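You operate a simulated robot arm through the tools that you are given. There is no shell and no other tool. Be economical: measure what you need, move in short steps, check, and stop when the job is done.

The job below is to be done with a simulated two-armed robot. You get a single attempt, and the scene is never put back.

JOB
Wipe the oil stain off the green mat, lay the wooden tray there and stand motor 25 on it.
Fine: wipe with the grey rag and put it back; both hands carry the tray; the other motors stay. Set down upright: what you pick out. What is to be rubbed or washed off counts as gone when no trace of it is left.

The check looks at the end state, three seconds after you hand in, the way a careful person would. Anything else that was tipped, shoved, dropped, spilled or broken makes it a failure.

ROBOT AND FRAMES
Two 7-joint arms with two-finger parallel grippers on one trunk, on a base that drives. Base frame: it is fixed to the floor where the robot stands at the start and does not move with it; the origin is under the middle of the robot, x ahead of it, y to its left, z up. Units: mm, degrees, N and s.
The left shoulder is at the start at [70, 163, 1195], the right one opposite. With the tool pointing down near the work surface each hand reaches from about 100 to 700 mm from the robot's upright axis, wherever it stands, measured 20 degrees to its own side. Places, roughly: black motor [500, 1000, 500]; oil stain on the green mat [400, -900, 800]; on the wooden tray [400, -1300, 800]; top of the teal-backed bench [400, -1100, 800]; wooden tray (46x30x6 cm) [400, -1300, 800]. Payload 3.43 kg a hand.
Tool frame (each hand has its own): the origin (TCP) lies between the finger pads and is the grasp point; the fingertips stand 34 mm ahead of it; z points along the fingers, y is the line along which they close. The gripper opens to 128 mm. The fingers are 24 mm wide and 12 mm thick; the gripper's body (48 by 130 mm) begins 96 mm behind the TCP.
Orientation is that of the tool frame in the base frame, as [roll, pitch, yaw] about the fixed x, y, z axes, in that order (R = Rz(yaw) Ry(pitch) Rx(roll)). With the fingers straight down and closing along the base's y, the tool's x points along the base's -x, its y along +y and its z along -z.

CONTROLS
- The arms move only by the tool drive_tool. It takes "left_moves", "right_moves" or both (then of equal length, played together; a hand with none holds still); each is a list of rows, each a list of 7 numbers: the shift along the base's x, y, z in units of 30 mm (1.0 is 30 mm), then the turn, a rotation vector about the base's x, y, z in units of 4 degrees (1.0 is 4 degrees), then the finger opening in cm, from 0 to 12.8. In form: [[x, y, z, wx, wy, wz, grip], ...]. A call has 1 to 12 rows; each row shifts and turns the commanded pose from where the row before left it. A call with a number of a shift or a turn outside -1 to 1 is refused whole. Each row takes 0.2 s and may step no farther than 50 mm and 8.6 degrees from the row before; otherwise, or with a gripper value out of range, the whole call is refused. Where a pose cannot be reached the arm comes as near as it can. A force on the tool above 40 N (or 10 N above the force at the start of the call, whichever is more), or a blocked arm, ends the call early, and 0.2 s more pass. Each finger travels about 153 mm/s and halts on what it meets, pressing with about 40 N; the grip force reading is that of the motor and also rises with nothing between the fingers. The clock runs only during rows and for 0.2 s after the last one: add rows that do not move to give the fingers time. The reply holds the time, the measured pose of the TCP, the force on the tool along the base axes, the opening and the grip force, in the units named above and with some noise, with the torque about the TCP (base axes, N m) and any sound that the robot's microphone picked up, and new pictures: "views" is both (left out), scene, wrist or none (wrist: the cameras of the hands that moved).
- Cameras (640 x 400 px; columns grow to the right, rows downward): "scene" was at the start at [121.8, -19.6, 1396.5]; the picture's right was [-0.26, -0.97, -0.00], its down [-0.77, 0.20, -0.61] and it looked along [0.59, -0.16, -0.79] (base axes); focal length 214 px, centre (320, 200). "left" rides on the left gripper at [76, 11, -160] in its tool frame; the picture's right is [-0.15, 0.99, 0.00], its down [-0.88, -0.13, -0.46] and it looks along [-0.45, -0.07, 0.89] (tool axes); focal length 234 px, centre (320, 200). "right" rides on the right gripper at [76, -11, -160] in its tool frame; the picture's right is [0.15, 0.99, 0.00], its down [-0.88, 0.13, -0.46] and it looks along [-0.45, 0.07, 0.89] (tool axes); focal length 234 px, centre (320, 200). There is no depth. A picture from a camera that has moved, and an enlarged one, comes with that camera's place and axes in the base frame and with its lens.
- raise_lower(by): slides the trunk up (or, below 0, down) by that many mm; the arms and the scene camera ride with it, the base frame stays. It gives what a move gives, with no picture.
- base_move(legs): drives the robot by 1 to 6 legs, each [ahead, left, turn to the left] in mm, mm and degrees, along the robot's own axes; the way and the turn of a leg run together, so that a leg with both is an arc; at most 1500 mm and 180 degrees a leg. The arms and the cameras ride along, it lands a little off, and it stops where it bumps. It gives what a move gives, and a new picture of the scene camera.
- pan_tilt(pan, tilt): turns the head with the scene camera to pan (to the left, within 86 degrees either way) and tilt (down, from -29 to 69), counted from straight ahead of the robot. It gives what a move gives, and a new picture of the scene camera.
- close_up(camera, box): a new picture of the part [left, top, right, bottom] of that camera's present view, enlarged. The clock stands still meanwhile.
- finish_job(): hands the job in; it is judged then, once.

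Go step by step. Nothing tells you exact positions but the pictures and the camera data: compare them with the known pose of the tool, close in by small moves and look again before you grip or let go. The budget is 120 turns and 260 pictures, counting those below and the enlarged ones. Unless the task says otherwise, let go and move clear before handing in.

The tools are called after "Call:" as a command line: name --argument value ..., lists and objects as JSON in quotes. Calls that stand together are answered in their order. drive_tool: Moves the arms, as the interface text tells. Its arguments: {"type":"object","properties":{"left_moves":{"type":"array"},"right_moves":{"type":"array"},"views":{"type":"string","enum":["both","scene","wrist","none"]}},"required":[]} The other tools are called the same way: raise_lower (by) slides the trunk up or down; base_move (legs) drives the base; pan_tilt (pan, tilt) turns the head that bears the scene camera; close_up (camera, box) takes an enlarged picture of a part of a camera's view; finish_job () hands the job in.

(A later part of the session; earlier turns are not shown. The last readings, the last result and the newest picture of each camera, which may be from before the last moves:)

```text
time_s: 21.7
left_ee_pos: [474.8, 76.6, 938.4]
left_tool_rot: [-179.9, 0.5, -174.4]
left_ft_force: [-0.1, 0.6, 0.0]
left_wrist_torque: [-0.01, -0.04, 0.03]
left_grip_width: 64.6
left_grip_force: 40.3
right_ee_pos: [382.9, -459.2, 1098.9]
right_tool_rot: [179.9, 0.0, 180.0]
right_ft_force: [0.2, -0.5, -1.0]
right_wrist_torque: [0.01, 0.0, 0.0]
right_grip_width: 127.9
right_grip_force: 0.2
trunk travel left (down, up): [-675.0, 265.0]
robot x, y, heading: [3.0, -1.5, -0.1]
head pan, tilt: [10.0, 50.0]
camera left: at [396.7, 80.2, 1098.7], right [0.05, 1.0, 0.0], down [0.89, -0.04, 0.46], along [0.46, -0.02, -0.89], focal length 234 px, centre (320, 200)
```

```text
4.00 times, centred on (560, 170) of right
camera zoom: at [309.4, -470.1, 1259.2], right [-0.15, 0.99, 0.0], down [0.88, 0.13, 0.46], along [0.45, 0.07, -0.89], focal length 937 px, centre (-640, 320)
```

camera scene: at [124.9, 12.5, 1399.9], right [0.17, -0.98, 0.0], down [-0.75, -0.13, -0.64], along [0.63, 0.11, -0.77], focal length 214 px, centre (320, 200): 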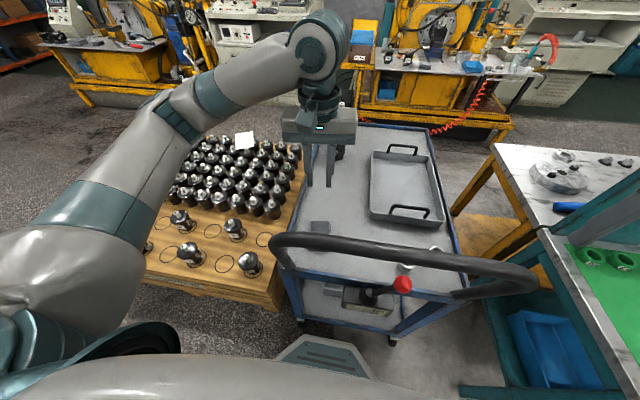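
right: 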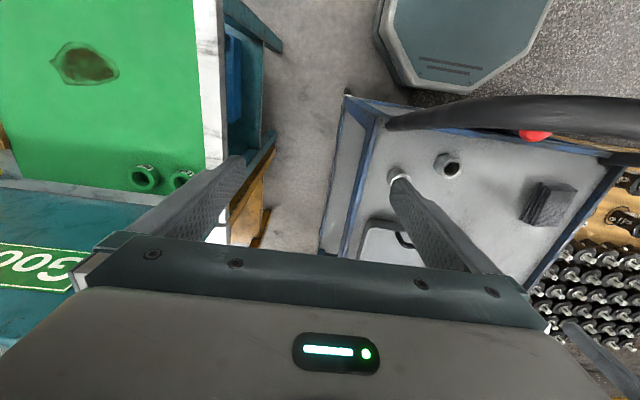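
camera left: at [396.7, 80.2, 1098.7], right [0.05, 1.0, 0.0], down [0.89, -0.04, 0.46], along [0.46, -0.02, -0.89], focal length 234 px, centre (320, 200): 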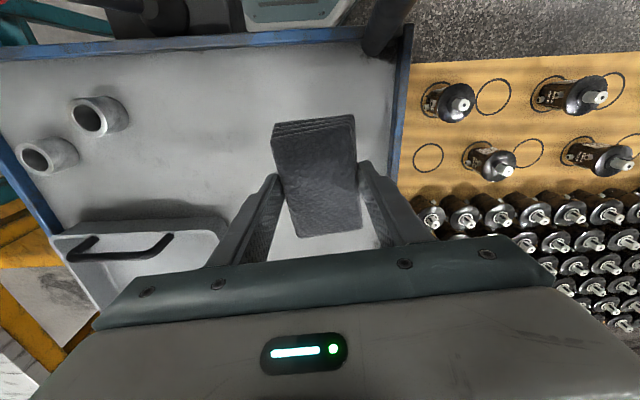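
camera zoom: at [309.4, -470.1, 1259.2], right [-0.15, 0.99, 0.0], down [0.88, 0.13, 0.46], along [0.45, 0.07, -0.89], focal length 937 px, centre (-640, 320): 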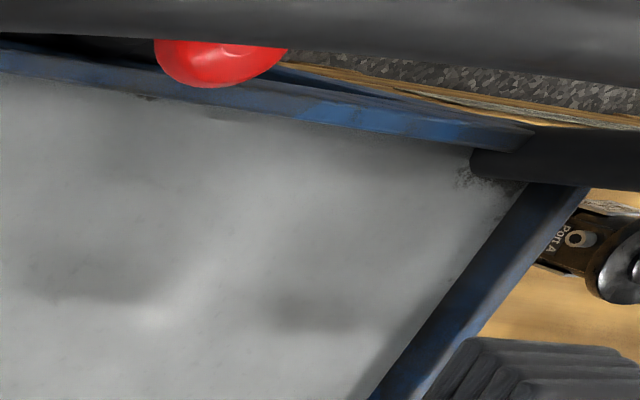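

Call:
drive_tool --left_moves '[[0, 0, 0.7, 0, 0, 0, 0], [0, 0, 0.7, 0, 0, 0, 0], [0, 0, 0.7, 0, 0, 0, 0], [0, 0, 0.7, 0, 0, 0, 0], [-0.6, 0, 0.7, 0, 0, 0, 0], [-0.6, 0, 0.7, 0, 0, 0, 0], [-0.6, 0, 0.4, 0, 0, 0, 0], [-0.6, 0, 0.4, 0, 0, 0, 0]]' --views "none"

Call:
pan_tilt --pan -30 --tilt 55

Call:
base_move --legs '[[-160, 0, 0]]'

```text
time_s: 23.5
left_ee_pos: [402.3, 74.3, 1087.6]
left_tool_rot: [-179.9, 0.5, -174.4]
left_ft_force: [0.5, -0.8, -0.8]
left_wrist_torque: [-0.01, -0.01, 0.01]
left_grip_width: 65.0
left_grip_force: 40.3
right_ee_pos: [382.6, -459.3, 1099.6]
right_tool_rot: [-180.0, 0.1, 179.9]
right_ft_force: [-0.7, 0.8, -1.1]
right_wrist_torque: [0.0, -0.01, 0.02]
right_grip_width: 128.0
right_grip_force: 0.0
trunk travel left (down, up): [-675.0, 265.0]
robot x, y, heading: [0.4, -0.4, -0.1]
head pan, tilt: [10.0, 50.0]
```

```text
time_s: 24.6
left_ee_pos: [402.5, 76.3, 1088.4]
left_tool_rot: [-179.9, 0.4, -174.2]
left_ft_force: [-0.3, -0.2, -1.1]
left_wrist_torque: [-0.01, 0.01, 0.0]
left_grip_width: 64.8
left_grip_force: 40.2
right_ee_pos: [385.1, -459.7, 1099.4]
right_tool_rot: [180.0, 0.0, 180.0]
right_ft_force: [0.3, 0.5, 0.3]
right_wrist_torque: [0.0, 0.01, -0.01]
right_grip_width: 128.1
right_grip_force: 0.1
trunk travel left (down, up): [-675.0, 265.0]
robot x, y, heading: [-1.2, -4.5, -0.0]
head pan, tilt: [-30.0, 55.0]
camera scene: at [112.1, -36.4, 1393.4], right [-0.5, -0.87, 0.0], down [-0.71, 0.41, -0.57], along [0.5, -0.29, -0.82], focal length 214 px, centre (320, 200)
```

scene: 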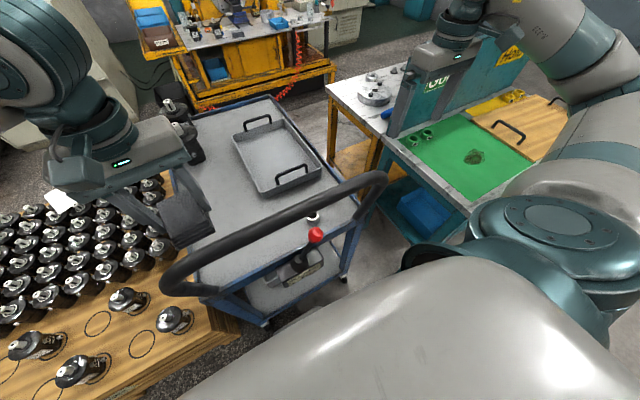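

```text
time_s: 25.6
left_ee_pos: [356.9, 75.2, 1090.7]
left_tool_rot: [-179.5, 1.1, -173.9]
left_ft_force: [-0.5, -0.1, -0.7]
left_wrist_torque: [0.01, -0.03, -0.03]
left_grip_width: 69.4
left_grip_force: 39.8
right_ee_pos: [334.5, -458.4, 1100.9]
right_tool_rot: [180.0, 0.0, -179.9]
right_ft_force: [0.1, -0.3, 0.3]
right_wrist_torque: [0.0, -0.06, -0.01]
right_grip_width: 128.1
right_grip_force: 0.0
trunk travel left (down, up): [-675.0, 265.0]
robot x, y, heading: [-46.9, -2.5, 0.3]
head pan, tilt: [-30.0, 55.0]
stopped in leg 1: the force on the tool passed its limit at 59 N (the readings are from after the stop); the commanded pose is now the measured one
camera scene: at [61.4, -36.8, 1393.7], right [-0.5, -0.87, 0.0], down [-0.71, 0.41, -0.58], along [0.5, -0.29, -0.82], focal length 214 px, centre (320, 200)
```

scene: 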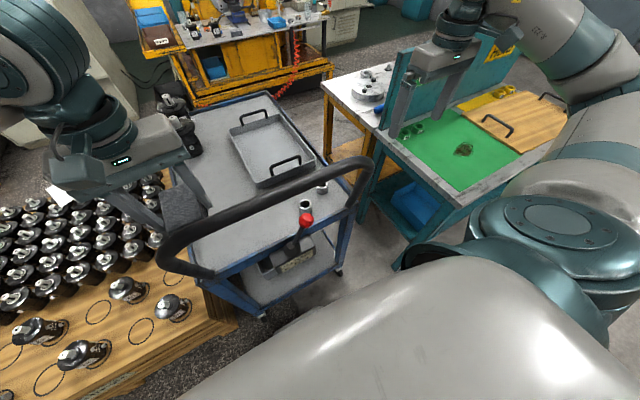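

The rag brushed the cart's handle and the move stopped. I ease the hand forward, then up, and look.

Call:
drive_tool --left_moves '[[0.5, 0, 0, 0, 0, 0, 0], [0.5, 0, 0, 0, 0, 0, 0], [0, 0, 0.5, 0, 0, 0, 0], [0, 0, 0.5, 0, 0, 0, 0], [0, 0, 0.5, 0, 0, 0, 0]]' --views "both"

Call:
close_up --camera "scene" --box '[40, 80, 264, 220]'

```text
time_s: 26.8
left_ee_pos: [389.9, 74.2, 1136.6]
left_tool_rot: [-179.5, 1.0, -173.9]
left_ft_force: [-0.4, -0.2, -1.1]
left_wrist_torque: [0.0, -0.01, -0.01]
left_grip_width: 69.1
left_grip_force: 39.9
right_ee_pos: [336.3, -458.3, 1099.3]
right_tool_rot: [-180.0, -0.1, -179.9]
right_ft_force: [-0.1, 0.2, 0.8]
right_wrist_torque: [0.0, 0.01, 0.0]
right_grip_width: 128.2
right_grip_force: 0.1
trunk travel left (down, up): [-675.0, 265.0]
robot x, y, heading: [-46.5, -2.2, 0.4]
head pan, tilt: [-30.0, 55.0]
camera scene: at [64.5, -36.6, 1393.4], right [-0.5, -0.87, 0.0], down [-0.71, 0.41, -0.57], along [0.5, -0.29, -0.82], focal length 214 px, centre (320, 200)
camera left: at [311.0, 78.7, 1294.0], right [0.04, 1.0, -0.01], down [0.88, -0.03, 0.47], along [0.47, -0.02, -0.88], focal length 234 px, centre (320, 200)
```

scene: 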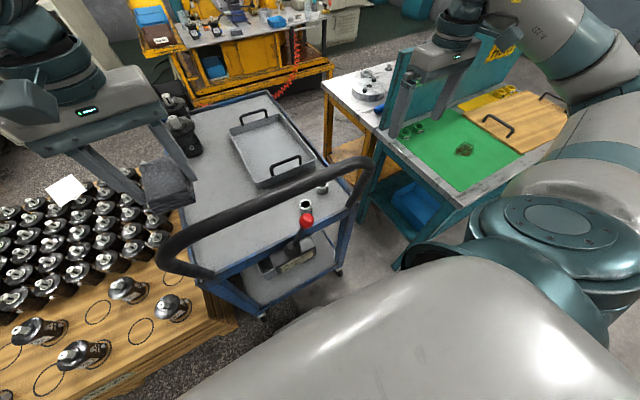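
left: 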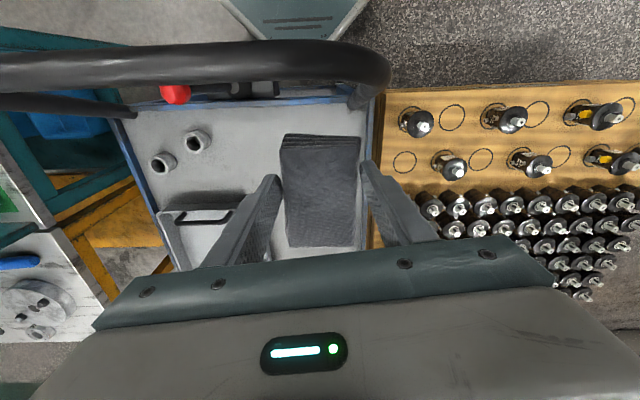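

```text
2.86 times, centred on (152, 150) of scene
camera zoom: at [64.5, -36.6, 1393.4], right [-0.5, -0.87, 0.0], down [-0.71, 0.41, -0.57], along [0.5, -0.29, -0.82], focal length 613 px, centre (800, 343)
```

zoom: 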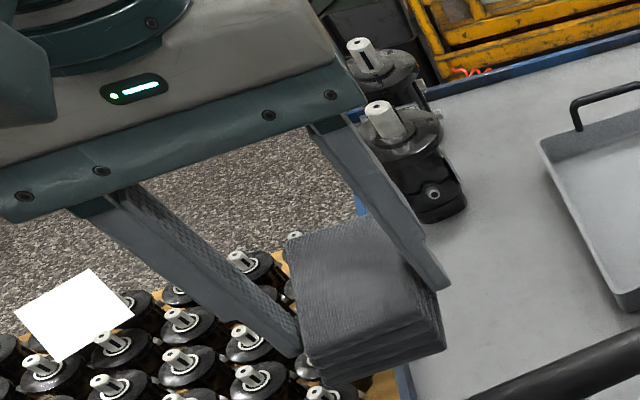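

Call:
drive_tool --left_moves '[[0, 0, 0.7, 0, 0, 0, 0], [0, 0, 0.7, 0, 0, 0, 0], [0, 0, 0.7, 0, 0, 0, 0]]' --views "none"

Call:
base_move --legs '[[-130, 0, 0], [0, -860, 0]]'

```text
time_s: 27.6
left_ee_pos: [390.8, 74.7, 1196.8]
left_tool_rot: [-179.5, 1.0, -173.9]
left_ft_force: [0.3, -0.3, -0.3]
left_wrist_torque: [0.0, 0.01, 0.01]
left_grip_width: 69.3
left_grip_force: 39.9
right_ee_pos: [337.8, -459.6, 1098.7]
right_tool_rot: [-180.0, 0.0, -179.9]
right_ft_force: [-0.3, -0.6, -0.6]
right_wrist_torque: [0.0, -0.03, -0.01]
right_grip_width: 127.9
right_grip_force: 0.0
trunk travel left (down, up): [-675.0, 265.0]
robot x, y, heading: [-45.2, 0.9, 0.3]
head pan, tilt: [-30.0, 55.0]
```

```text
time_s: 33.0
left_ee_pos: [260.6, -777.9, 1197.3]
left_tool_rot: [-179.5, 1.0, -174.0]
left_ft_force: [0.4, -0.3, 0.0]
left_wrist_torque: [0.01, 0.03, 0.02]
left_grip_width: 67.7
left_grip_force: 40.0
right_ee_pos: [205.7, -1310.7, 1098.7]
right_tool_rot: [179.9, 0.0, 179.9]
right_ft_force: [-0.5, -0.4, -0.8]
right_wrist_torque: [-0.02, -0.02, 0.0]
right_grip_width: 128.1
right_grip_force: 0.0
trunk travel left (down, up): [-675.0, 265.0]
robot x, y, heading: [-176.9, -849.9, 0.2]
head pan, tilt: [-30.0, 55.0]
camera scene: at [-65.4, -889.0, 1393.4], right [-0.5, -0.87, 0.0], down [-0.71, 0.41, -0.57], along [0.5, -0.29, -0.82], focal length 214 px, centre (320, 200)
```

scene: 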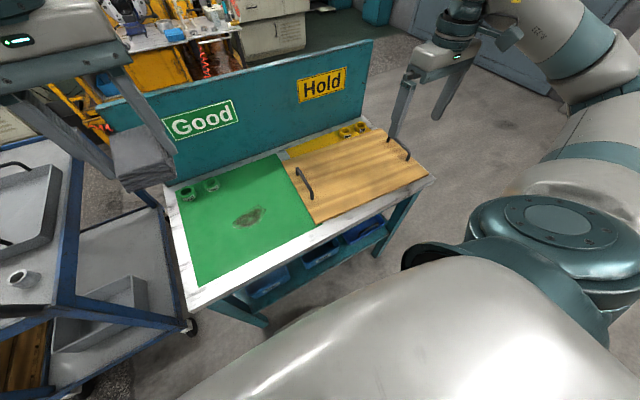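

The robot stands in front of the bench: green mat "Good" ahead with the stain near [356, -862], tray on the yellow "Hold" mat to the right. I bring the rag above the stain.

Call:
drive_tool --left_moves '[[0.8, -0.7, -0.8, 0, 0, 0, 0], [0.8, -0.7, -0.8, 0, 0, 0, 0], [0.8, -0.7, -0.8, 0, 0, 0, 0], [0.8, -0.7, -0.8, 0, 0, 0, 0], [0, 0, -0.8, 0, 0, -0.3, 0], [0, 0, -0.8, 0, 0, -0.3, 0], [0, 0, -0.8, 0, 0, -0.3, 0], [0, 0, -0.8, 0, 0, -0.3, 0], [0, 0, -0.8, 0, 0, 0, 0], [0, 0, -0.8, 0, 0, 0, 0]]' --views "both"

Call:
close_up --camera "scene" --box '[160, 140, 320, 240]'

```text
time_s: 35.2
left_ee_pos: [356.6, -863.9, 955.1]
left_tool_rot: [-179.5, 1.0, -178.7]
left_ft_force: [-0.3, -0.2, -1.2]
left_wrist_torque: [-0.02, -0.02, 0.03]
left_grip_width: 67.3
left_grip_force: 39.7
right_ee_pos: [205.2, -1311.4, 1099.9]
right_tool_rot: [-179.9, 0.1, 179.8]
right_ft_force: [0.8, -0.2, 0.9]
right_wrist_torque: [-0.03, 0.0, -0.01]
right_grip_width: 128.3
right_grip_force: 0.1
trunk travel left (down, up): [-675.0, 265.0]
robot x, y, heading: [-177.6, -855.0, -0.1]
head pan, tilt: [-30.0, 55.0]
camera scene: at [-65.1, -888.9, 1393.4], right [-0.5, -0.87, 0.0], down [-0.71, 0.41, -0.57], along [0.5, -0.29, -0.82], focal length 214 px, centre (320, 200)
camera left: at [278.1, -852.9, 1115.3], right [0.13, 0.99, -0.01], down [0.88, -0.11, 0.47], along [0.47, -0.07, -0.88], focal length 234 px, centre (320, 200)
```

scene: 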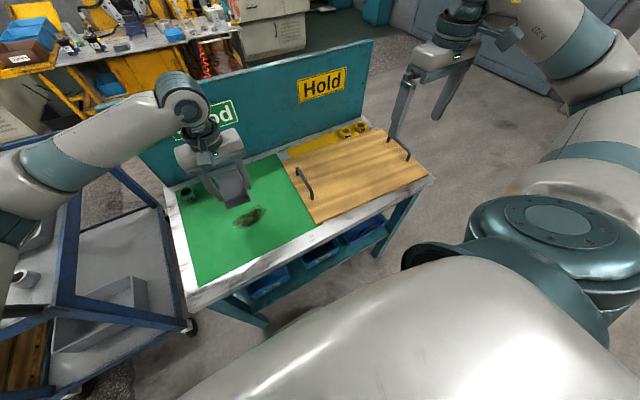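
left: 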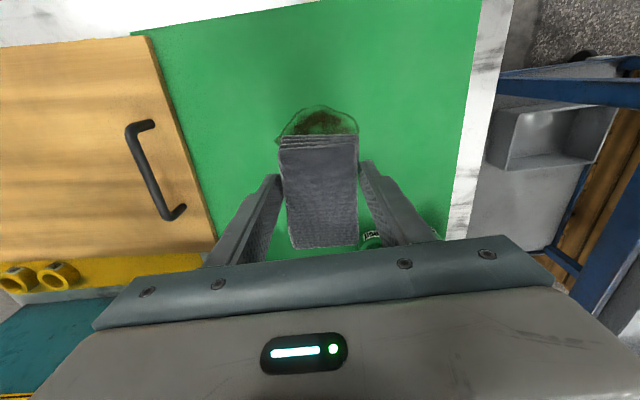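

```text
4.00 times, centred on (240, 190) of scene
camera zoom: at [-65.1, -888.9, 1393.4], right [-0.5, -0.87, 0.0], down [-0.71, 0.41, -0.57], along [0.5, -0.29, -0.82], focal length 858 px, centre (640, 240)
```

zoom: 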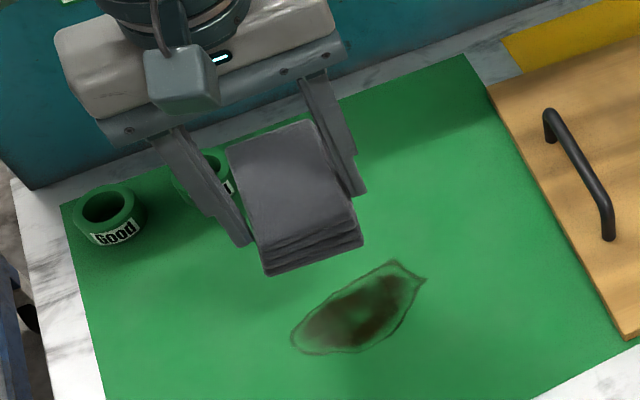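

Call:
drive_tool --left_moves '[[-0.1, -0.1, -0.9, 0, 0, 0, 0], [-0.1, -0.1, -0.9, 0, 0, 0, 0], [0, 0, -0.7, 0, 0, 0, 0], [0, 0, -0.3, 0, 0, 0, 0], [0, 0, 0, 0, 0, 0, 0]]' --views "wrist"

Call:
close_up --camera "scene" --box '[192, 160, 288, 220]'

```text
time_s: 36.4
left_ee_pos: [351.8, -869.2, 873.4]
left_tool_rot: [-179.6, 1.0, -178.8]
left_ft_force: [-0.6, -0.6, -0.5]
left_wrist_torque: [0.03, -0.01, -0.01]
left_grip_width: 66.8
left_grip_force: 40.3
right_ee_pos: [206.3, -1312.3, 1098.9]
right_tool_rot: [179.9, 0.0, 179.9]
right_ft_force: [-0.3, 0.1, 0.0]
right_wrist_torque: [0.04, 0.0, 0.03]
right_grip_width: 128.2
right_grip_force: 0.1
trunk travel left (down, up): [-675.0, 265.0]
robot x, y, heading: [-179.1, -855.1, -0.2]
head pan, tilt: [-30.0, 55.0]
camera left: at [272.3, -857.7, 1032.1], right [0.13, 0.99, -0.01], down [0.88, -0.11, 0.47], along [0.47, -0.06, -0.88], focal length 234 px, centre (320, 200)
```

left: 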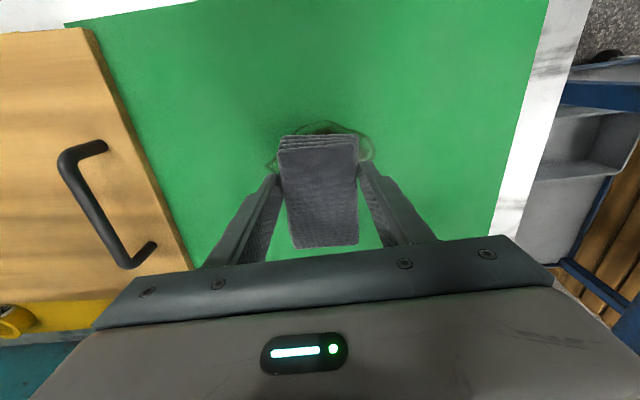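

```text
6.67 times, centred on (240, 190) of scene
camera zoom: at [-65.5, -889.2, 1393.4], right [-0.5, -0.87, 0.0], down [-0.71, 0.41, -0.57], along [0.5, -0.29, -0.82], focal length 1430 px, centre (853, 267)
```

zoom: 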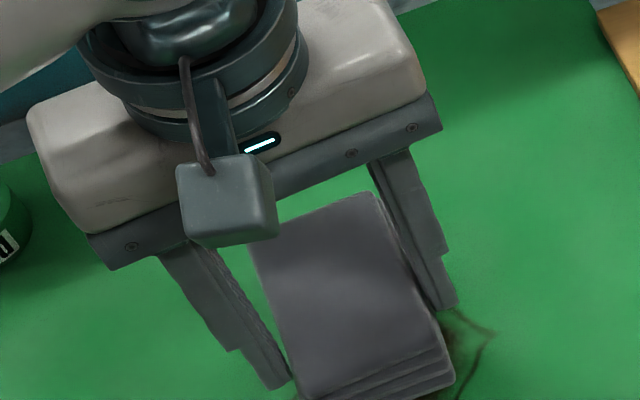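

Close above the mat now; I lower in small steps until it presses lightly.

Call:
drive_tool --left_moves '[[0, 0, -0.25, 0, 0, 0, 0], [0, 0, -0.25, 0, 0, 0, 0], [0, 0, -0.25, 0, 0, 0, 0], [0, 0, -0.15, 0, 0, 0, 0], [0, 0, -0.15, 0, 0, 0, 0], [0, 0, 0, 0, 0, 0, 0]]' --views "wrist"

```text
time_s: 37.8
left_ee_pos: [352.1, -868.6, 845.2]
left_tool_rot: [-179.4, 1.3, -178.7]
left_ft_force: [14.3, 2.3, 38.1]
left_wrist_torque: [0.68, 0.39, -0.35]
left_grip_width: 65.9
left_grip_force: 40.0
right_ee_pos: [205.3, -1310.8, 1099.6]
right_tool_rot: [179.9, 0.1, -180.0]
right_ft_force: [0.5, 0.2, 0.1]
right_wrist_torque: [0.0, 0.01, -0.01]
right_grip_width: 127.9
right_grip_force: 0.1
trunk travel left (down, up): [-675.0, 265.0]
robot x, y, heading: [-178.9, -851.4, -0.2]
head pan, tilt: [-30.0, 55.0]
camera left: at [272.6, -857.0, 1002.8], right [0.12, 0.99, -0.01], down [0.87, -0.11, 0.48], along [0.47, -0.07, -0.88], focal length 234 px, centre (320, 200)
```

left: 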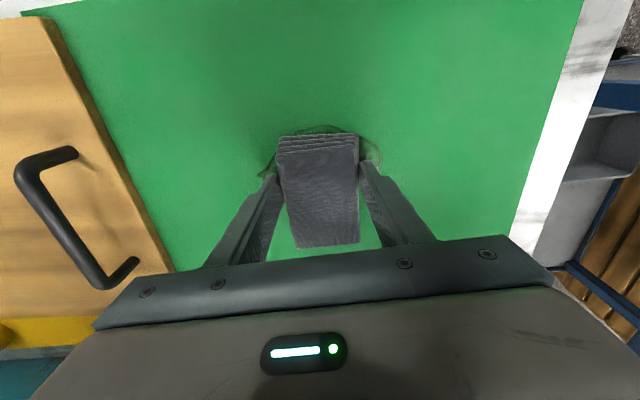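

Call:
drive_tool --left_moves '[[0, 0, 0.07, 0, 0, 0, 0], [0, 0.4, 0, 0, 0, 0, 0], [0, 0.4, 0, 0, 0, 0, 0], [0, 0.4, 0, 0, 0, 0, 0], [0, 0.4, 0, 0, 0, 0, 0], [0, -0.4, 0, 0, 0, 0, 0], [0, -0.4, 0, 0, 0, 0, 0], [0, -0.4, 0, 0, 0, 0, 0], [0, -0.4, 0, 0, 0, 0, 0], [0, -0.4, 0, 0, 0, 0, 0], [0, -0.4, 0, 0, 0, 0, 0]]' --views "wrist"

```text
time_s: 40.2
left_ee_pos: [349.9, -892.5, 844.2]
left_tool_rot: [-179.5, 1.0, -178.7]
left_ft_force: [0.1, 4.8, 10.7]
left_wrist_torque: [0.53, 0.09, -0.03]
left_grip_width: 65.6
left_grip_force: 40.5
right_ee_pos: [204.5, -1311.3, 1100.2]
right_tool_rot: [180.0, 0.0, 179.9]
right_ft_force: [-0.8, -0.6, -0.9]
right_wrist_torque: [0.05, -0.02, -0.04]
right_grip_width: 127.9
right_grip_force: 0.1
trunk travel left (down, up): [-675.0, 265.0]
robot x, y, heading: [-176.2, -852.6, -0.2]
head pan, tilt: [-30.0, 55.0]
camera left: at [271.1, -882.6, 1003.0], right [0.13, 0.99, -0.01], down [0.88, -0.11, 0.47], along [0.47, -0.06, -0.88], focal length 234 px, centre (320, 200)
```

left: 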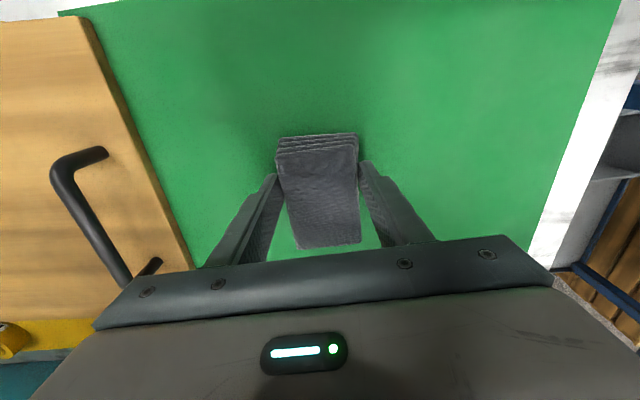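

Wiping works; the stain is fading. More strokes covering the whole area.

Call:
drive_tool --left_moves '[[0, -0.6, -0.03, 0, 0, 0, 0], [0, -0.6, 0, 0, 0, 0, 0], [0, -0.5, 0, 0, 0, 0, 0], [0.5, 0, 0, 0, 0, 0, 0], [0.3, 0.4, 0, 0, 0, 0, 0], [0, 0.8, 0, 0, 0, 0, 0], [0, 0.8, 0, 0, 0, 0, 0], [0, 0.8, 0, 0, 0, 0, 0], [0, 0.8, 0, 0, 0, 0, 0], [0, 0.8, 0, 0, 0, 0, 0], [0, 0.5, 0, 0, 0, 0, 0]]' --views "none"

Call:
drive_tool --left_moves '[[-0.7, 0, 0, 0, 0, 0, 0], [-0.7, 0, 0, 0, 0, 0, 0], [-0.4, -0.5, 0, 0, 0, 0, 0], [0, -0.8, 0, 0, 0, 0, 0], [0, -0.8, 0, 0, 0, 0, 0], [0, -0.8, 0, 0, 0, 0, 0], [0, -0.8, 0, 0, 0, 0, 0], [0, -0.8, 0, 0, 0, 0, 0], [0, -0.5, 0, 0, 0, 0, 0]]' --views "wrist"

Call:
close_up --camera "scene" --box '[160, 140, 320, 240]'

```text
time_s: 42.6
left_ee_pos: [374.3, -796.4, 843.5]
left_tool_rot: [-179.5, 1.1, -178.8]
left_ft_force: [1.4, -9.4, 26.2]
left_wrist_torque: [-0.06, -0.13, -0.18]
left_grip_width: 65.2
left_grip_force: 39.8
right_ee_pos: [204.0, -1312.0, 1098.6]
right_tool_rot: [179.9, 0.1, 179.8]
right_ft_force: [-0.1, 1.3, 0.4]
right_wrist_torque: [-0.01, 0.01, 0.01]
right_grip_width: 128.2
right_grip_force: 0.0
trunk travel left (down, up): [-675.0, 265.0]
robot x, y, heading: [-178.6, -854.2, -0.1]
head pan, tilt: [-30.0, 55.0]
```

```text
time_s: 43.4
left_ee_pos: [321.0, -808.3, 844.2]
left_tool_rot: [-179.8, 1.2, -178.7]
left_ft_force: [-4.9, 3.3, 13.5]
left_wrist_torque: [0.08, 0.35, -0.16]
left_grip_width: 65.2
left_grip_force: 40.3
right_ee_pos: [204.2, -1310.7, 1098.2]
right_tool_rot: [180.0, 0.1, -180.0]
right_ft_force: [0.9, -0.2, 0.2]
right_wrist_torque: [0.03, -0.02, 0.05]
right_grip_width: 127.7
right_grip_force: 0.0
trunk travel left (down, up): [-675.0, 265.0]
robot x, y, heading: [-178.3, -849.8, -0.3]
head pan, tilt: [-30.0, 55.0]
stopped in row 4 (left hand): the force on the tool passed its limit at 41 N (the readings are from after the stop); the commanded pose is now the measured one
camera left: at [242.1, -799.2, 1002.3], right [0.12, 0.99, 0.0], down [0.87, -0.11, 0.47], along [0.47, -0.06, -0.88], focal length 234 px, centre (320, 200)
```

left: 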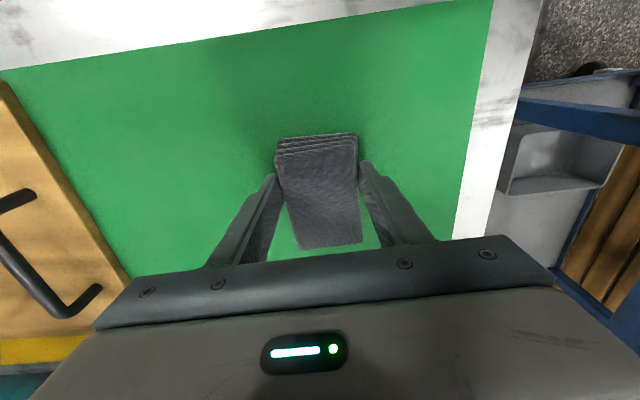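

```text
4.00 times, centred on (240, 190) of scene
camera zoom: at [-67.3, -889.4, 1393.1], right [-0.5, -0.87, 0.0], down [-0.71, 0.41, -0.57], along [0.5, -0.29, -0.82], focal length 858 px, centre (640, 240)
```

zoom: 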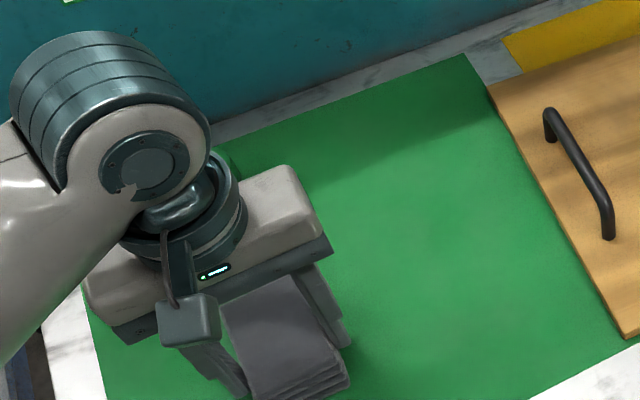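

Call:
drive_tool --left_moves '[[0, 0, 0.03, 0, 0, 0, 0], [0, -0.6, 0, 0, 0, 0, 0], [0, -0.6, 0, 0, 0, 0, 0], [0, -0.6, 0, 0, 0, 0, 0], [0, -0.6, 0, 0, 0, 0, 0], [0, -0.6, 0, 0, 0, 0, 0], [0, -0.6, 0, 0, 0, 0, 0], [0, 0, 0.3, 0, 0, 0, 0], [0, 0, 0.7, 0, 0, 0, 0], [0, 0.5, 0.8, 0, 0, 0, 0], [-0.8, 0.6, 0.8, 0, 0, 0, 0], [-0.8, 0.6, 0.8, 0, 0, 0, 0]]' --views "wrist"

Call:
drive_tool --left_moves '[[-0.7, 0.7, 0.8, 0, 0, 0, 0], [-0.7, 0.7, 0.8, 0, 0, 0, 0], [0, 0.7, 0.8, 0, 0, 0, 0], [0, 0.7, 0.8, 0, 0, 0, 0], [0, 0.7, 0.8, 0, 0, 0, 0], [0, 0.7, 0.8, 0, 0, 0, 0], [0, 0.7, 0.8, 0, 0, 0, 0], [0, 0.7, 0.8, 0, 0, 0, 0]]' --views "none"

Call:
close_up --camera "scene" --box '[176, 150, 320, 240]'

```text
time_s: 46.0
left_ee_pos: [272.9, -866.1, 946.6]
left_tool_rot: [-179.9, 1.0, -178.7]
left_ft_force: [0.0, 0.2, 0.0]
left_wrist_torque: [-0.01, -0.02, 0.02]
left_grip_width: 64.8
left_grip_force: 40.6
right_ee_pos: [206.2, -1310.4, 1099.9]
right_tool_rot: [-180.0, 0.0, -180.0]
right_ft_force: [0.3, 0.2, -0.4]
right_wrist_torque: [0.0, -0.02, -0.01]
right_grip_width: 127.9
right_grip_force: 0.0
trunk travel left (down, up): [-675.0, 265.0]
robot x, y, heading: [-177.3, -852.2, -0.2]
head pan, tilt: [-30.0, 55.0]
camera left: at [193.8, -856.0, 1105.1], right [0.12, 0.99, 0.0], down [0.88, -0.11, 0.47], along [0.47, -0.06, -0.88], focal length 234 px, centre (320, 200)
```

left: 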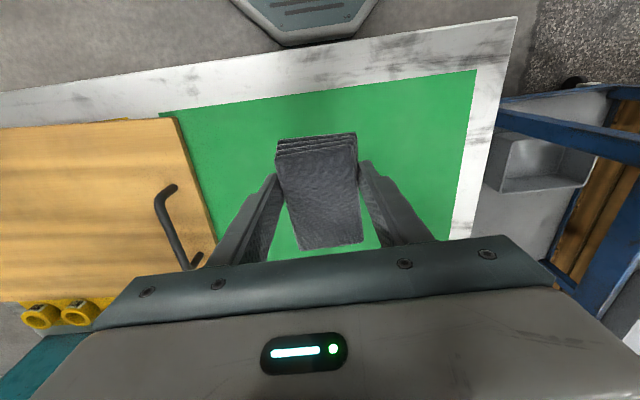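

```text
time_s: 47.8
left_ee_pos: [231.4, -700.1, 1140.3]
left_tool_rot: [-179.7, 1.0, -178.6]
left_ft_force: [0.9, -0.5, -0.3]
left_wrist_torque: [0.0, 0.01, -0.03]
left_grip_width: 64.7
left_grip_force: 40.5
right_ee_pos: [204.5, -1310.7, 1098.3]
right_tool_rot: [179.9, 0.0, 179.9]
right_ft_force: [-0.8, 0.1, 0.5]
right_wrist_torque: [0.0, 0.02, 0.0]
right_grip_width: 128.2
right_grip_force: 0.1
trunk travel left (down, up): [-675.0, 265.0]
robot x, y, heading: [-176.7, -855.3, -0.1]
head pan, tilt: [-30.0, 55.0]
```

```text
4.44 times, centred on (248, 195) of scene
camera zoom: at [-66.2, -887.8, 1393.4], right [-0.5, -0.87, 0.0], down [-0.71, 0.41, -0.57], along [0.5, -0.29, -0.82], focal length 953 px, centre (640, 222)
```

zoom: 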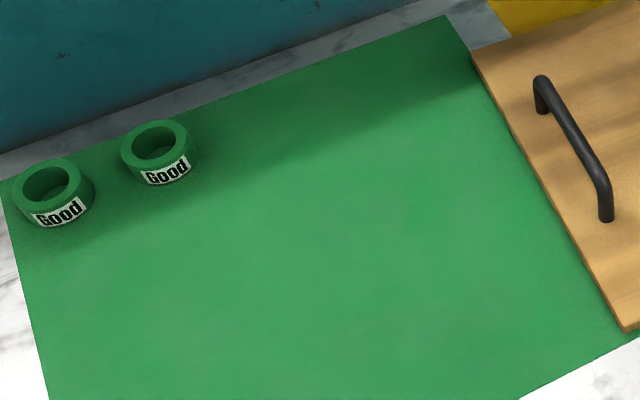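

Call:
close_up --camera "scene" --box '[216, 192, 280, 232]'

Call:
close_up --camera "scene" --box '[20, 130, 180, 230]'

```text
10.00 times, centred on (248, 212) of scene
camera zoom: at [-66.2, -887.8, 1393.4], right [-0.5, -0.87, 0.0], down [-0.71, 0.41, -0.57], along [0.5, -0.29, -0.82], focal length 2145 px, centre (1040, 80)
```

zoom: 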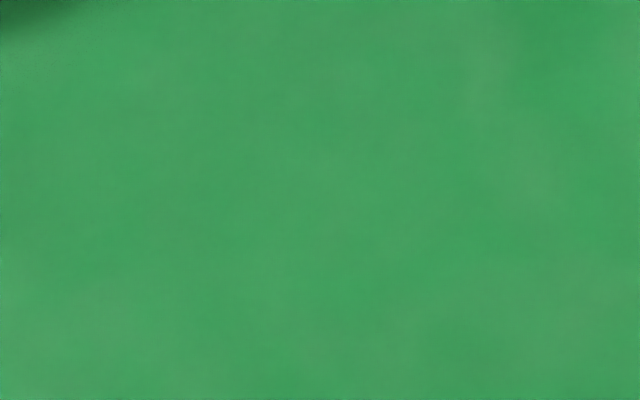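

```text
4.00 times, centred on (100, 180) of scene
camera zoom: at [-66.2, -887.8, 1393.4], right [-0.5, -0.87, 0.0], down [-0.71, 0.41, -0.57], along [0.5, -0.29, -0.82], focal length 858 px, centre (1200, 280)
```

zoom: 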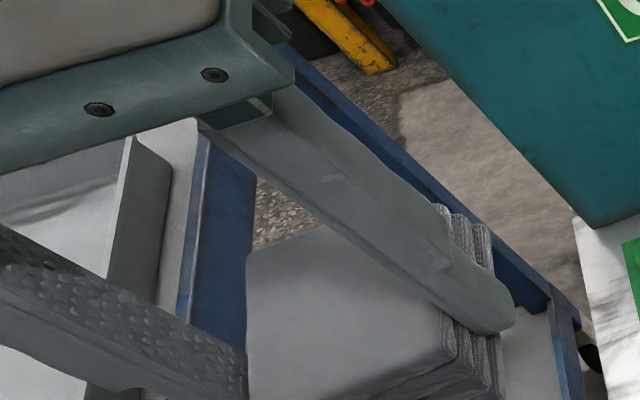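

The mat is clean. Now I raise the hand, drive back to the cart and return the rag.

Call:
drive_tool --left_moves '[[0, 0, 0.8, 0, 0, 0, 0], [0, 0, 0.8, 0, 0, 0, 0], [0, 0, 0.8, 0, 0, 0, 0]]' --views "none"

Call:
base_move --legs '[[0, 855, 0], [178, 0, 0]]'

Call:
pan_tilt --pan 15 --tilt 55

```text
time_s: 48.6
left_ee_pos: [231.8, -697.6, 1211.6]
left_tool_rot: [-179.8, 1.0, -178.7]
left_ft_force: [0.1, -0.2, -1.0]
left_wrist_torque: [0.01, 0.02, 0.02]
left_grip_width: 65.1
left_grip_force: 40.3
right_ee_pos: [205.2, -1311.9, 1098.6]
right_tool_rot: [-180.0, 0.0, -179.9]
right_ft_force: [-0.6, 0.4, -0.4]
right_wrist_torque: [0.01, -0.01, 0.0]
right_grip_width: 128.0
right_grip_force: 0.1
trunk travel left (down, up): [-675.0, 265.0]
robot x, y, heading: [-176.2, -852.1, -0.1]
head pan, tilt: [-30.0, 55.0]
```

```text
time_s: 54.2
left_ee_pos: [423.7, 131.5, 1211.7]
left_tool_rot: [-179.8, 1.2, -179.6]
left_ft_force: [0.2, -0.2, 0.3]
left_wrist_torque: [-0.01, 0.0, -0.02]
left_grip_width: 64.6
left_grip_force: 39.7
right_ee_pos: [386.6, -481.2, 1099.7]
right_tool_rot: [180.0, 0.0, 179.0]
right_ft_force: [0.3, -0.3, 0.2]
right_wrist_torque: [0.01, -0.02, 0.0]
right_grip_width: 127.9
right_grip_force: 0.0
trunk travel left (down, up): [-675.0, 265.0]
robot x, y, heading: [7.8, -18.3, -0.8]
head pan, tilt: [-30.0, 55.0]
camera scene: at [122.0, -54.4, 1393.4], right [-0.51, -0.86, 0.0], down [-0.7, 0.42, -0.57], along [0.49, -0.3, -0.82], focal length 214 px, centre (320, 200)
```

scene: 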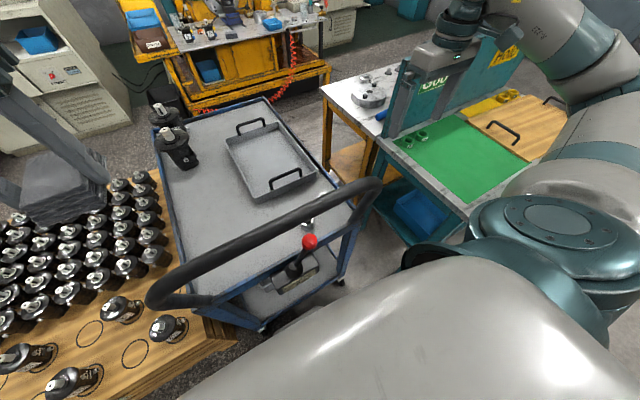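

```text
time_s: 55.3
left_ee_pos: [425.0, 130.7, 1212.0]
left_tool_rot: [-179.8, 1.0, -179.7]
left_ft_force: [0.9, -0.4, -1.3]
left_wrist_torque: [0.03, 0.0, 0.01]
left_grip_width: 64.9
left_grip_force: 40.3
right_ee_pos: [387.8, -480.5, 1099.3]
right_tool_rot: [-180.0, 0.0, 179.1]
right_ft_force: [0.4, -0.2, 0.9]
right_wrist_torque: [-0.01, -0.01, -0.04]
right_grip_width: 127.9
right_grip_force: 0.2
trunk travel left (down, up): [-675.0, 265.0]
robot x, y, heading: [9.4, -16.2, -1.0]
head pan, tilt: [15.0, 55.0]
camera scene: at [130.8, 0.1, 1393.3], right [0.24, -0.97, 0.0], down [-0.8, -0.2, -0.57], along [0.56, 0.14, -0.82], focal length 214 px, centre (320, 200)
```

scene: 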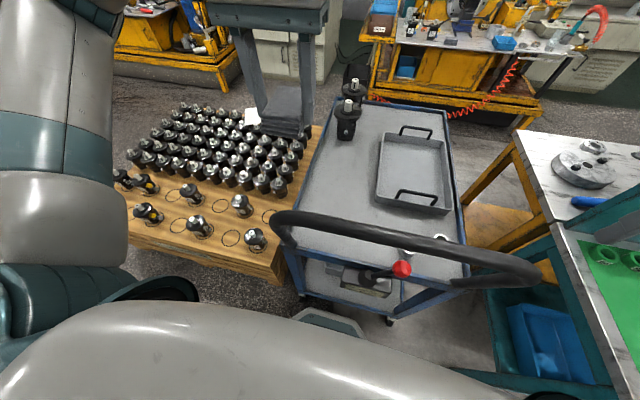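

Call:
close_up --camera "scene" --box '[110, 160, 238, 240]'

Call:
close_up --camera "scene" --box '[134, 200, 166, 220]'

Call:
close_up --camera "scene" --box '[175, 184, 207, 204]'

Call:
close_up --camera "scene" --box '[132, 172, 164, 192]'

Call:
close_up --camera "scene" --box '[230, 100, 278, 130]'

```text
5.00 times, centred on (174, 200) of scene
camera zoom: at [130.8, 0.1, 1393.3], right [0.24, -0.97, 0.0], down [-0.8, -0.2, -0.57], along [0.56, 0.14, -0.82], focal length 1072 px, centre (1050, 200)
```

zoom: 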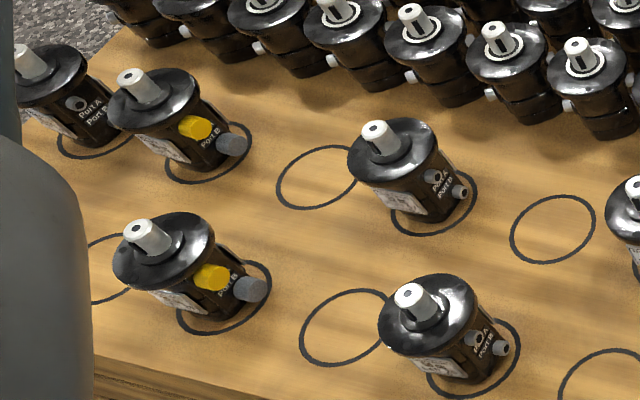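

```text
16.00 times, centred on (150, 210) of scene
camera zoom: at [130.8, 0.1, 1393.3], right [0.24, -0.97, 0.0], down [-0.8, -0.2, -0.57], along [0.56, 0.14, -0.82], focal length 3432 px, centre (3040, 40)
```

zoom: 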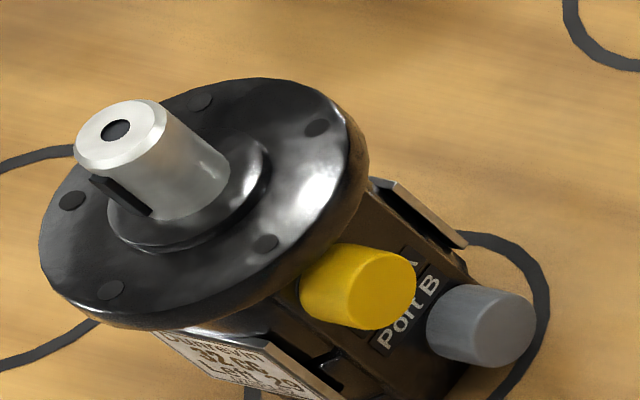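

```text
16.00 times, centred on (191, 194) of scene
camera zoom: at [130.8, 0.1, 1393.3], right [0.24, -0.97, 0.0], down [-0.8, -0.2, -0.57], along [0.56, 0.14, -0.82], focal length 3432 px, centre (2384, 296)
```

zoom: 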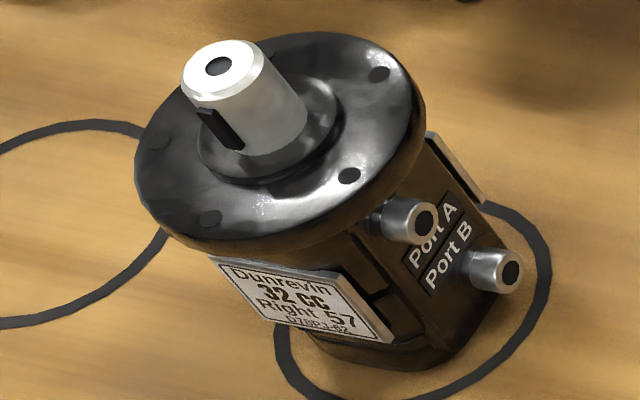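

```text
16.00 times, centred on (148, 182) of scene
camera zoom: at [130.8, 0.1, 1393.3], right [0.24, -0.97, 0.0], down [-0.8, -0.2, -0.57], along [0.56, 0.14, -0.82], focal length 3432 px, centre (3072, 488)
```

zoom: 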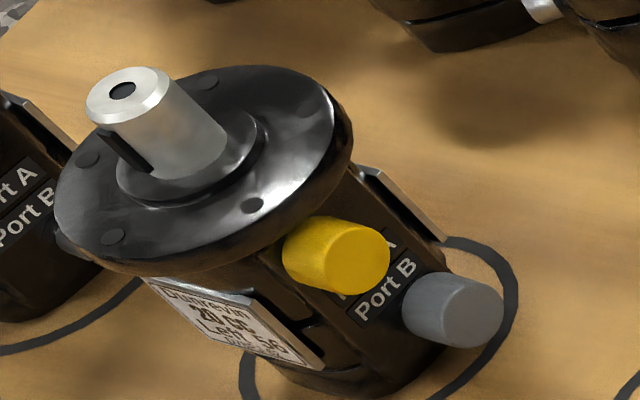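

```text
13.33 times, centred on (254, 115) of scene
camera zoom: at [130.8, 0.1, 1393.3], right [0.24, -0.97, 0.0], down [-0.8, -0.2, -0.57], along [0.56, 0.14, -0.82], focal length 2860 px, centre (1200, 1333)
```

zoom: 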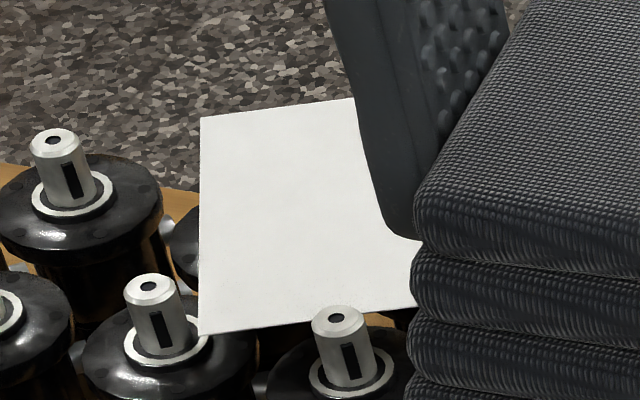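

Call:
drive_tool --left_moves '[[0.6, -0.6, 0, 0, 0, 0.5, 0], [0.6, -0.6, 0, 0, 0, 0.5, 0], [0.47, -0.66, -0.6, 0, 0, 0.3, 0], [0, 0, -0.8, 0, 0, 0, 0], [0, 0, -1, 0, 0, 0, 0], [0, 0, -1, 0, 0, 0, 0], [0, 0, -1, 0, 0, 0, 0], [0, 0, -1, 0, 0, 0, 0], [0, 0, -1, 0, 0, 0, 0], [0, 0, -1, 0, 0, 0, 0], [0, 0, -1, 0, 0, 0, 0], [0, 0, -1, 0, 0, 0, 0]]' --views "none"

Call:
drive_tool --left_moves '[[0, 0, -1, 0, 0, 0, 0], [0, 0, -1, 0, 0, 0, 0], [0, 0, -0.8, 0, 0, 0, 0], [0, 0, 0, 0, 0, 0, 0]]' --views "wrist"

Call:
close_up --camera "right" --box '[480, 110, 640, 210]'

```text
time_s: 57.9
left_ee_pos: [473.7, 75.1, 929.2]
left_tool_rot: [-179.8, 1.1, -174.4]
left_ft_force: [0.6, -0.3, -0.2]
left_wrist_torque: [-0.03, 0.0, -0.04]
left_grip_width: 64.8
left_grip_force: 40.4
right_ee_pos: [386.6, -481.3, 1099.8]
right_tool_rot: [-179.8, 0.0, 179.1]
right_ft_force: [0.7, -0.8, 0.4]
right_wrist_torque: [-0.02, 0.03, -0.02]
right_grip_width: 128.1
right_grip_force: 0.0
trunk travel left (down, up): [-675.0, 265.0]
robot x, y, heading: [11.8, -17.4, -0.7]
head pan, tilt: [15.0, 55.0]
```

```text
time_s: 58.9
left_ee_pos: [474.9, 75.7, 846.3]
left_tool_rot: [-179.8, 1.0, -174.4]
left_ft_force: [-0.2, 0.4, -0.9]
left_wrist_torque: [-0.02, 0.03, -0.02]
left_grip_width: 64.9
left_grip_force: 40.2
right_ee_pos: [387.5, -481.8, 1099.4]
right_tool_rot: [-180.0, 0.0, 179.1]
right_ft_force: [-0.2, -0.1, -0.3]
right_wrist_torque: [0.0, 0.0, 0.01]
right_grip_width: 128.0
right_grip_force: 0.0
trunk travel left (down, up): [-675.0, 265.0]
robot x, y, heading: [11.0, -16.1, -0.8]
head pan, tilt: [15.0, 55.0]
camera left: at [395.6, 80.0, 1004.4], right [0.05, 1.0, 0.0], down [0.88, -0.04, 0.47], along [0.47, -0.02, -0.88], focal length 234 px, centre (320, 200)
```

left: 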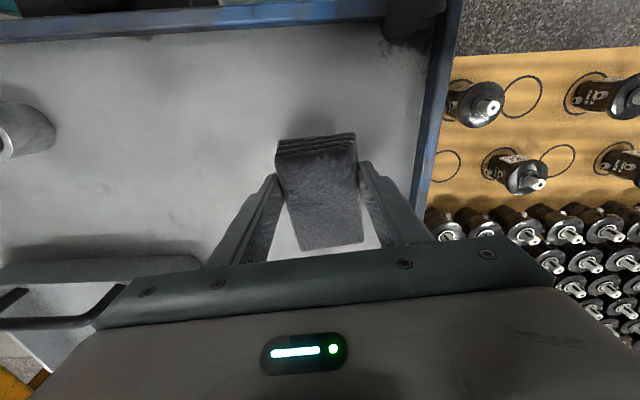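

```text
4.00 times, centred on (560, 160) of right
camera zoom: at [312.6, -491.0, 1259.0], right [-0.13, 0.99, 0.0], down [0.88, 0.12, 0.46], along [0.45, 0.06, -0.89], focal length 937 px, centre (-640, 360)
```

zoom: 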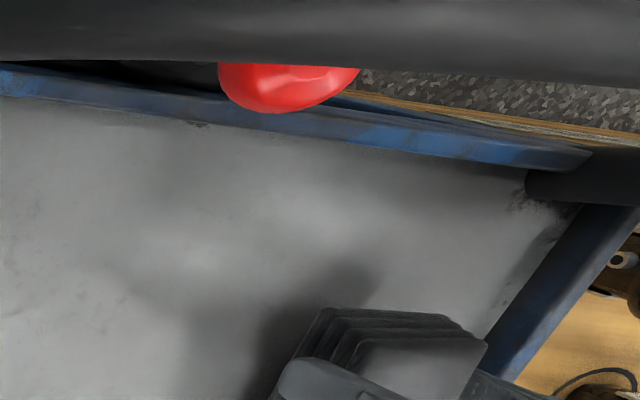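

Call:
drive_tool --left_moves '[[0, 0, -0.3, 0, 0, 0, 0], [0, 0, -0.2, 0, 0, 0, 0], [0, 0, -0.08, 0, 0, 0, 0], [0, 0, 0, 0, 0, 0, 0]]' --views "none"

```text
time_s: 59.9
left_ee_pos: [473.0, 75.0, 828.7]
left_tool_rot: [-179.8, 1.0, -174.4]
left_ft_force: [-0.3, -0.5, -0.3]
left_wrist_torque: [0.01, -0.01, 0.02]
left_grip_width: 64.7
left_grip_force: 40.2
right_ee_pos: [387.1, -481.3, 1099.8]
right_tool_rot: [-179.9, 0.0, 179.0]
right_ft_force: [0.0, 0.1, 0.5]
right_wrist_torque: [0.0, 0.0, 0.02]
right_grip_width: 127.8
right_grip_force: 0.1
trunk travel left (down, up): [-675.0, 265.0]
robot x, y, heading: [14.2, -13.5, -0.8]
head pan, tilt: [15.0, 55.0]
```

Call:
drive_tool --left_moves '[[0, 0, -0.08, 0, 0, 0, 0], [0, 0, -0.08, 0, 0, 0, 0], [0, 0, -0.08, 0, 0, 0, 0], [0, 0, 0, 0, 0, 0, 0]]' --views "none"

Call:
close_up --camera "right" --box '[512, 150, 640, 230]'

```text
time_s: 61.0
left_ee_pos: [473.8, 75.7, 824.7]
left_tool_rot: [-179.6, 1.3, -174.4]
left_ft_force: [-7.6, 3.2, 21.6]
left_wrist_torque: [0.5, 0.64, 0.04]
left_grip_width: 64.8
left_grip_force: 39.8
right_ee_pos: [384.3, -480.5, 1099.7]
right_tool_rot: [-180.0, 0.1, 179.1]
right_ft_force: [0.4, 0.1, 0.0]
right_wrist_torque: [-0.01, 0.0, -0.02]
right_grip_width: 128.3
right_grip_force: 0.0
trunk travel left (down, up): [-675.0, 265.0]
robot x, y, heading: [8.0, -17.4, -0.9]
head pan, tilt: [15.0, 55.0]
stopped in row 4 (left hand): the force on the tool passed its limit at 42 N (the readings are from after the stop); the commanded pose is now the measured one
```

```text
5.00 times, centred on (576, 190) of right
camera zoom: at [310.7, -490.7, 1259.3], right [-0.13, 0.99, 0.0], down [0.88, 0.12, 0.46], along [0.45, 0.06, -0.89], focal length 1171 px, centre (-960, 250)
```

zoom: 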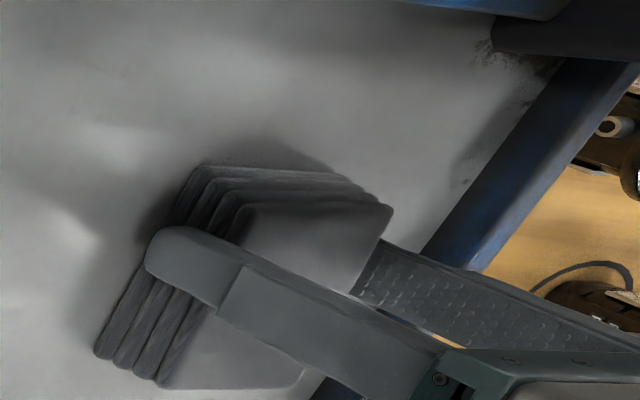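

The rag rests on the cart where it was. I open and lift straight up.

Call:
drive_tool --left_moves '[[0, 0, 0.05, 0, 0, 0, 7.5], [0, 0, 0, 0, 0, 0, 9], [0, 0, 0, 0, 0, 0, 10.5], [0, 0, 0.5, 0, 0, 0, 10.5], [0, 0, 1, 0, 0, 0, 10.5], [0, 0, 1, 0, 0, 0, 10.5], [0, 0, 1, 0, 0, 0, 10.5], [0, 0, 1, 0, 0, 0, 10.5], [0, 0, 1, 0, 0, 0, 10.5], [0, 0, 1, 0, 0, 0, 10.5], [0, 0, 1, 0, 0, 0, 10.5]]' --views "wrist"

Call:
close_up --camera "left" --box '[400, 40, 640, 190]'

```text
time_s: 63.4
left_ee_pos: [475.7, 76.0, 1050.2]
left_tool_rot: [-179.8, 1.3, -174.3]
left_ft_force: [-0.5, 0.2, -0.5]
left_wrist_torque: [0.02, -0.03, 0.0]
left_grip_width: 105.3
left_grip_force: 0.0
right_ee_pos: [386.3, -480.8, 1099.2]
right_tool_rot: [-180.0, -0.1, 179.0]
right_ft_force: [0.2, 0.3, -0.6]
right_wrist_torque: [0.01, -0.03, 0.02]
right_grip_width: 127.9
right_grip_force: 0.1
trunk travel left (down, up): [-675.0, 265.0]
robot x, y, heading: [13.8, -13.5, -0.7]
head pan, tilt: [15.0, 55.0]
camera left: at [395.0, 80.0, 1208.4], right [0.05, 1.0, 0.0], down [0.88, -0.04, 0.48], along [0.48, -0.02, -0.88], focal length 234 px, centre (320, 200)
```

left: 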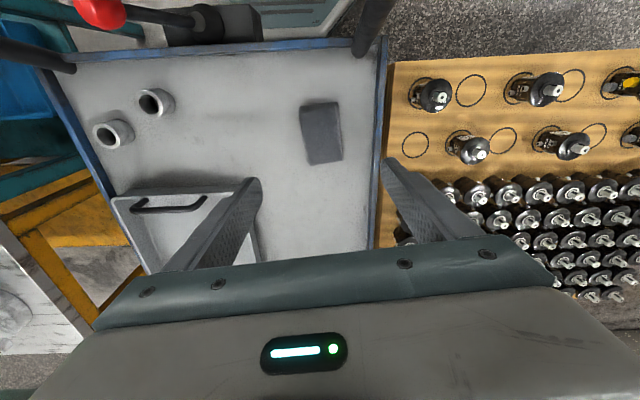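

```text
2.67 times, centred on (520, 115) of left
camera zoom: at [395.0, 80.0, 1208.4], right [0.05, 1.0, 0.0], down [0.88, -0.04, 0.48], along [0.48, -0.02, -0.88], focal length 624 px, centre (-213, 427)
```

zoom: 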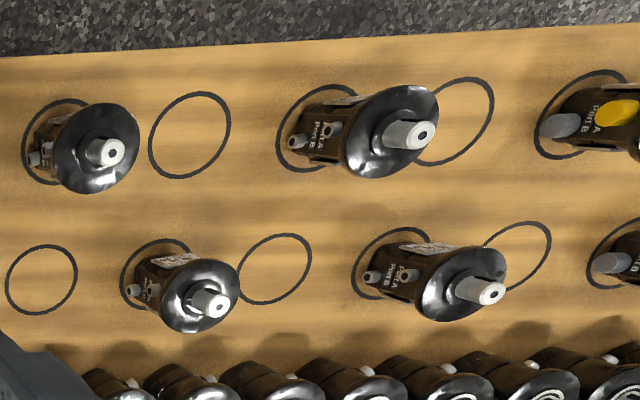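

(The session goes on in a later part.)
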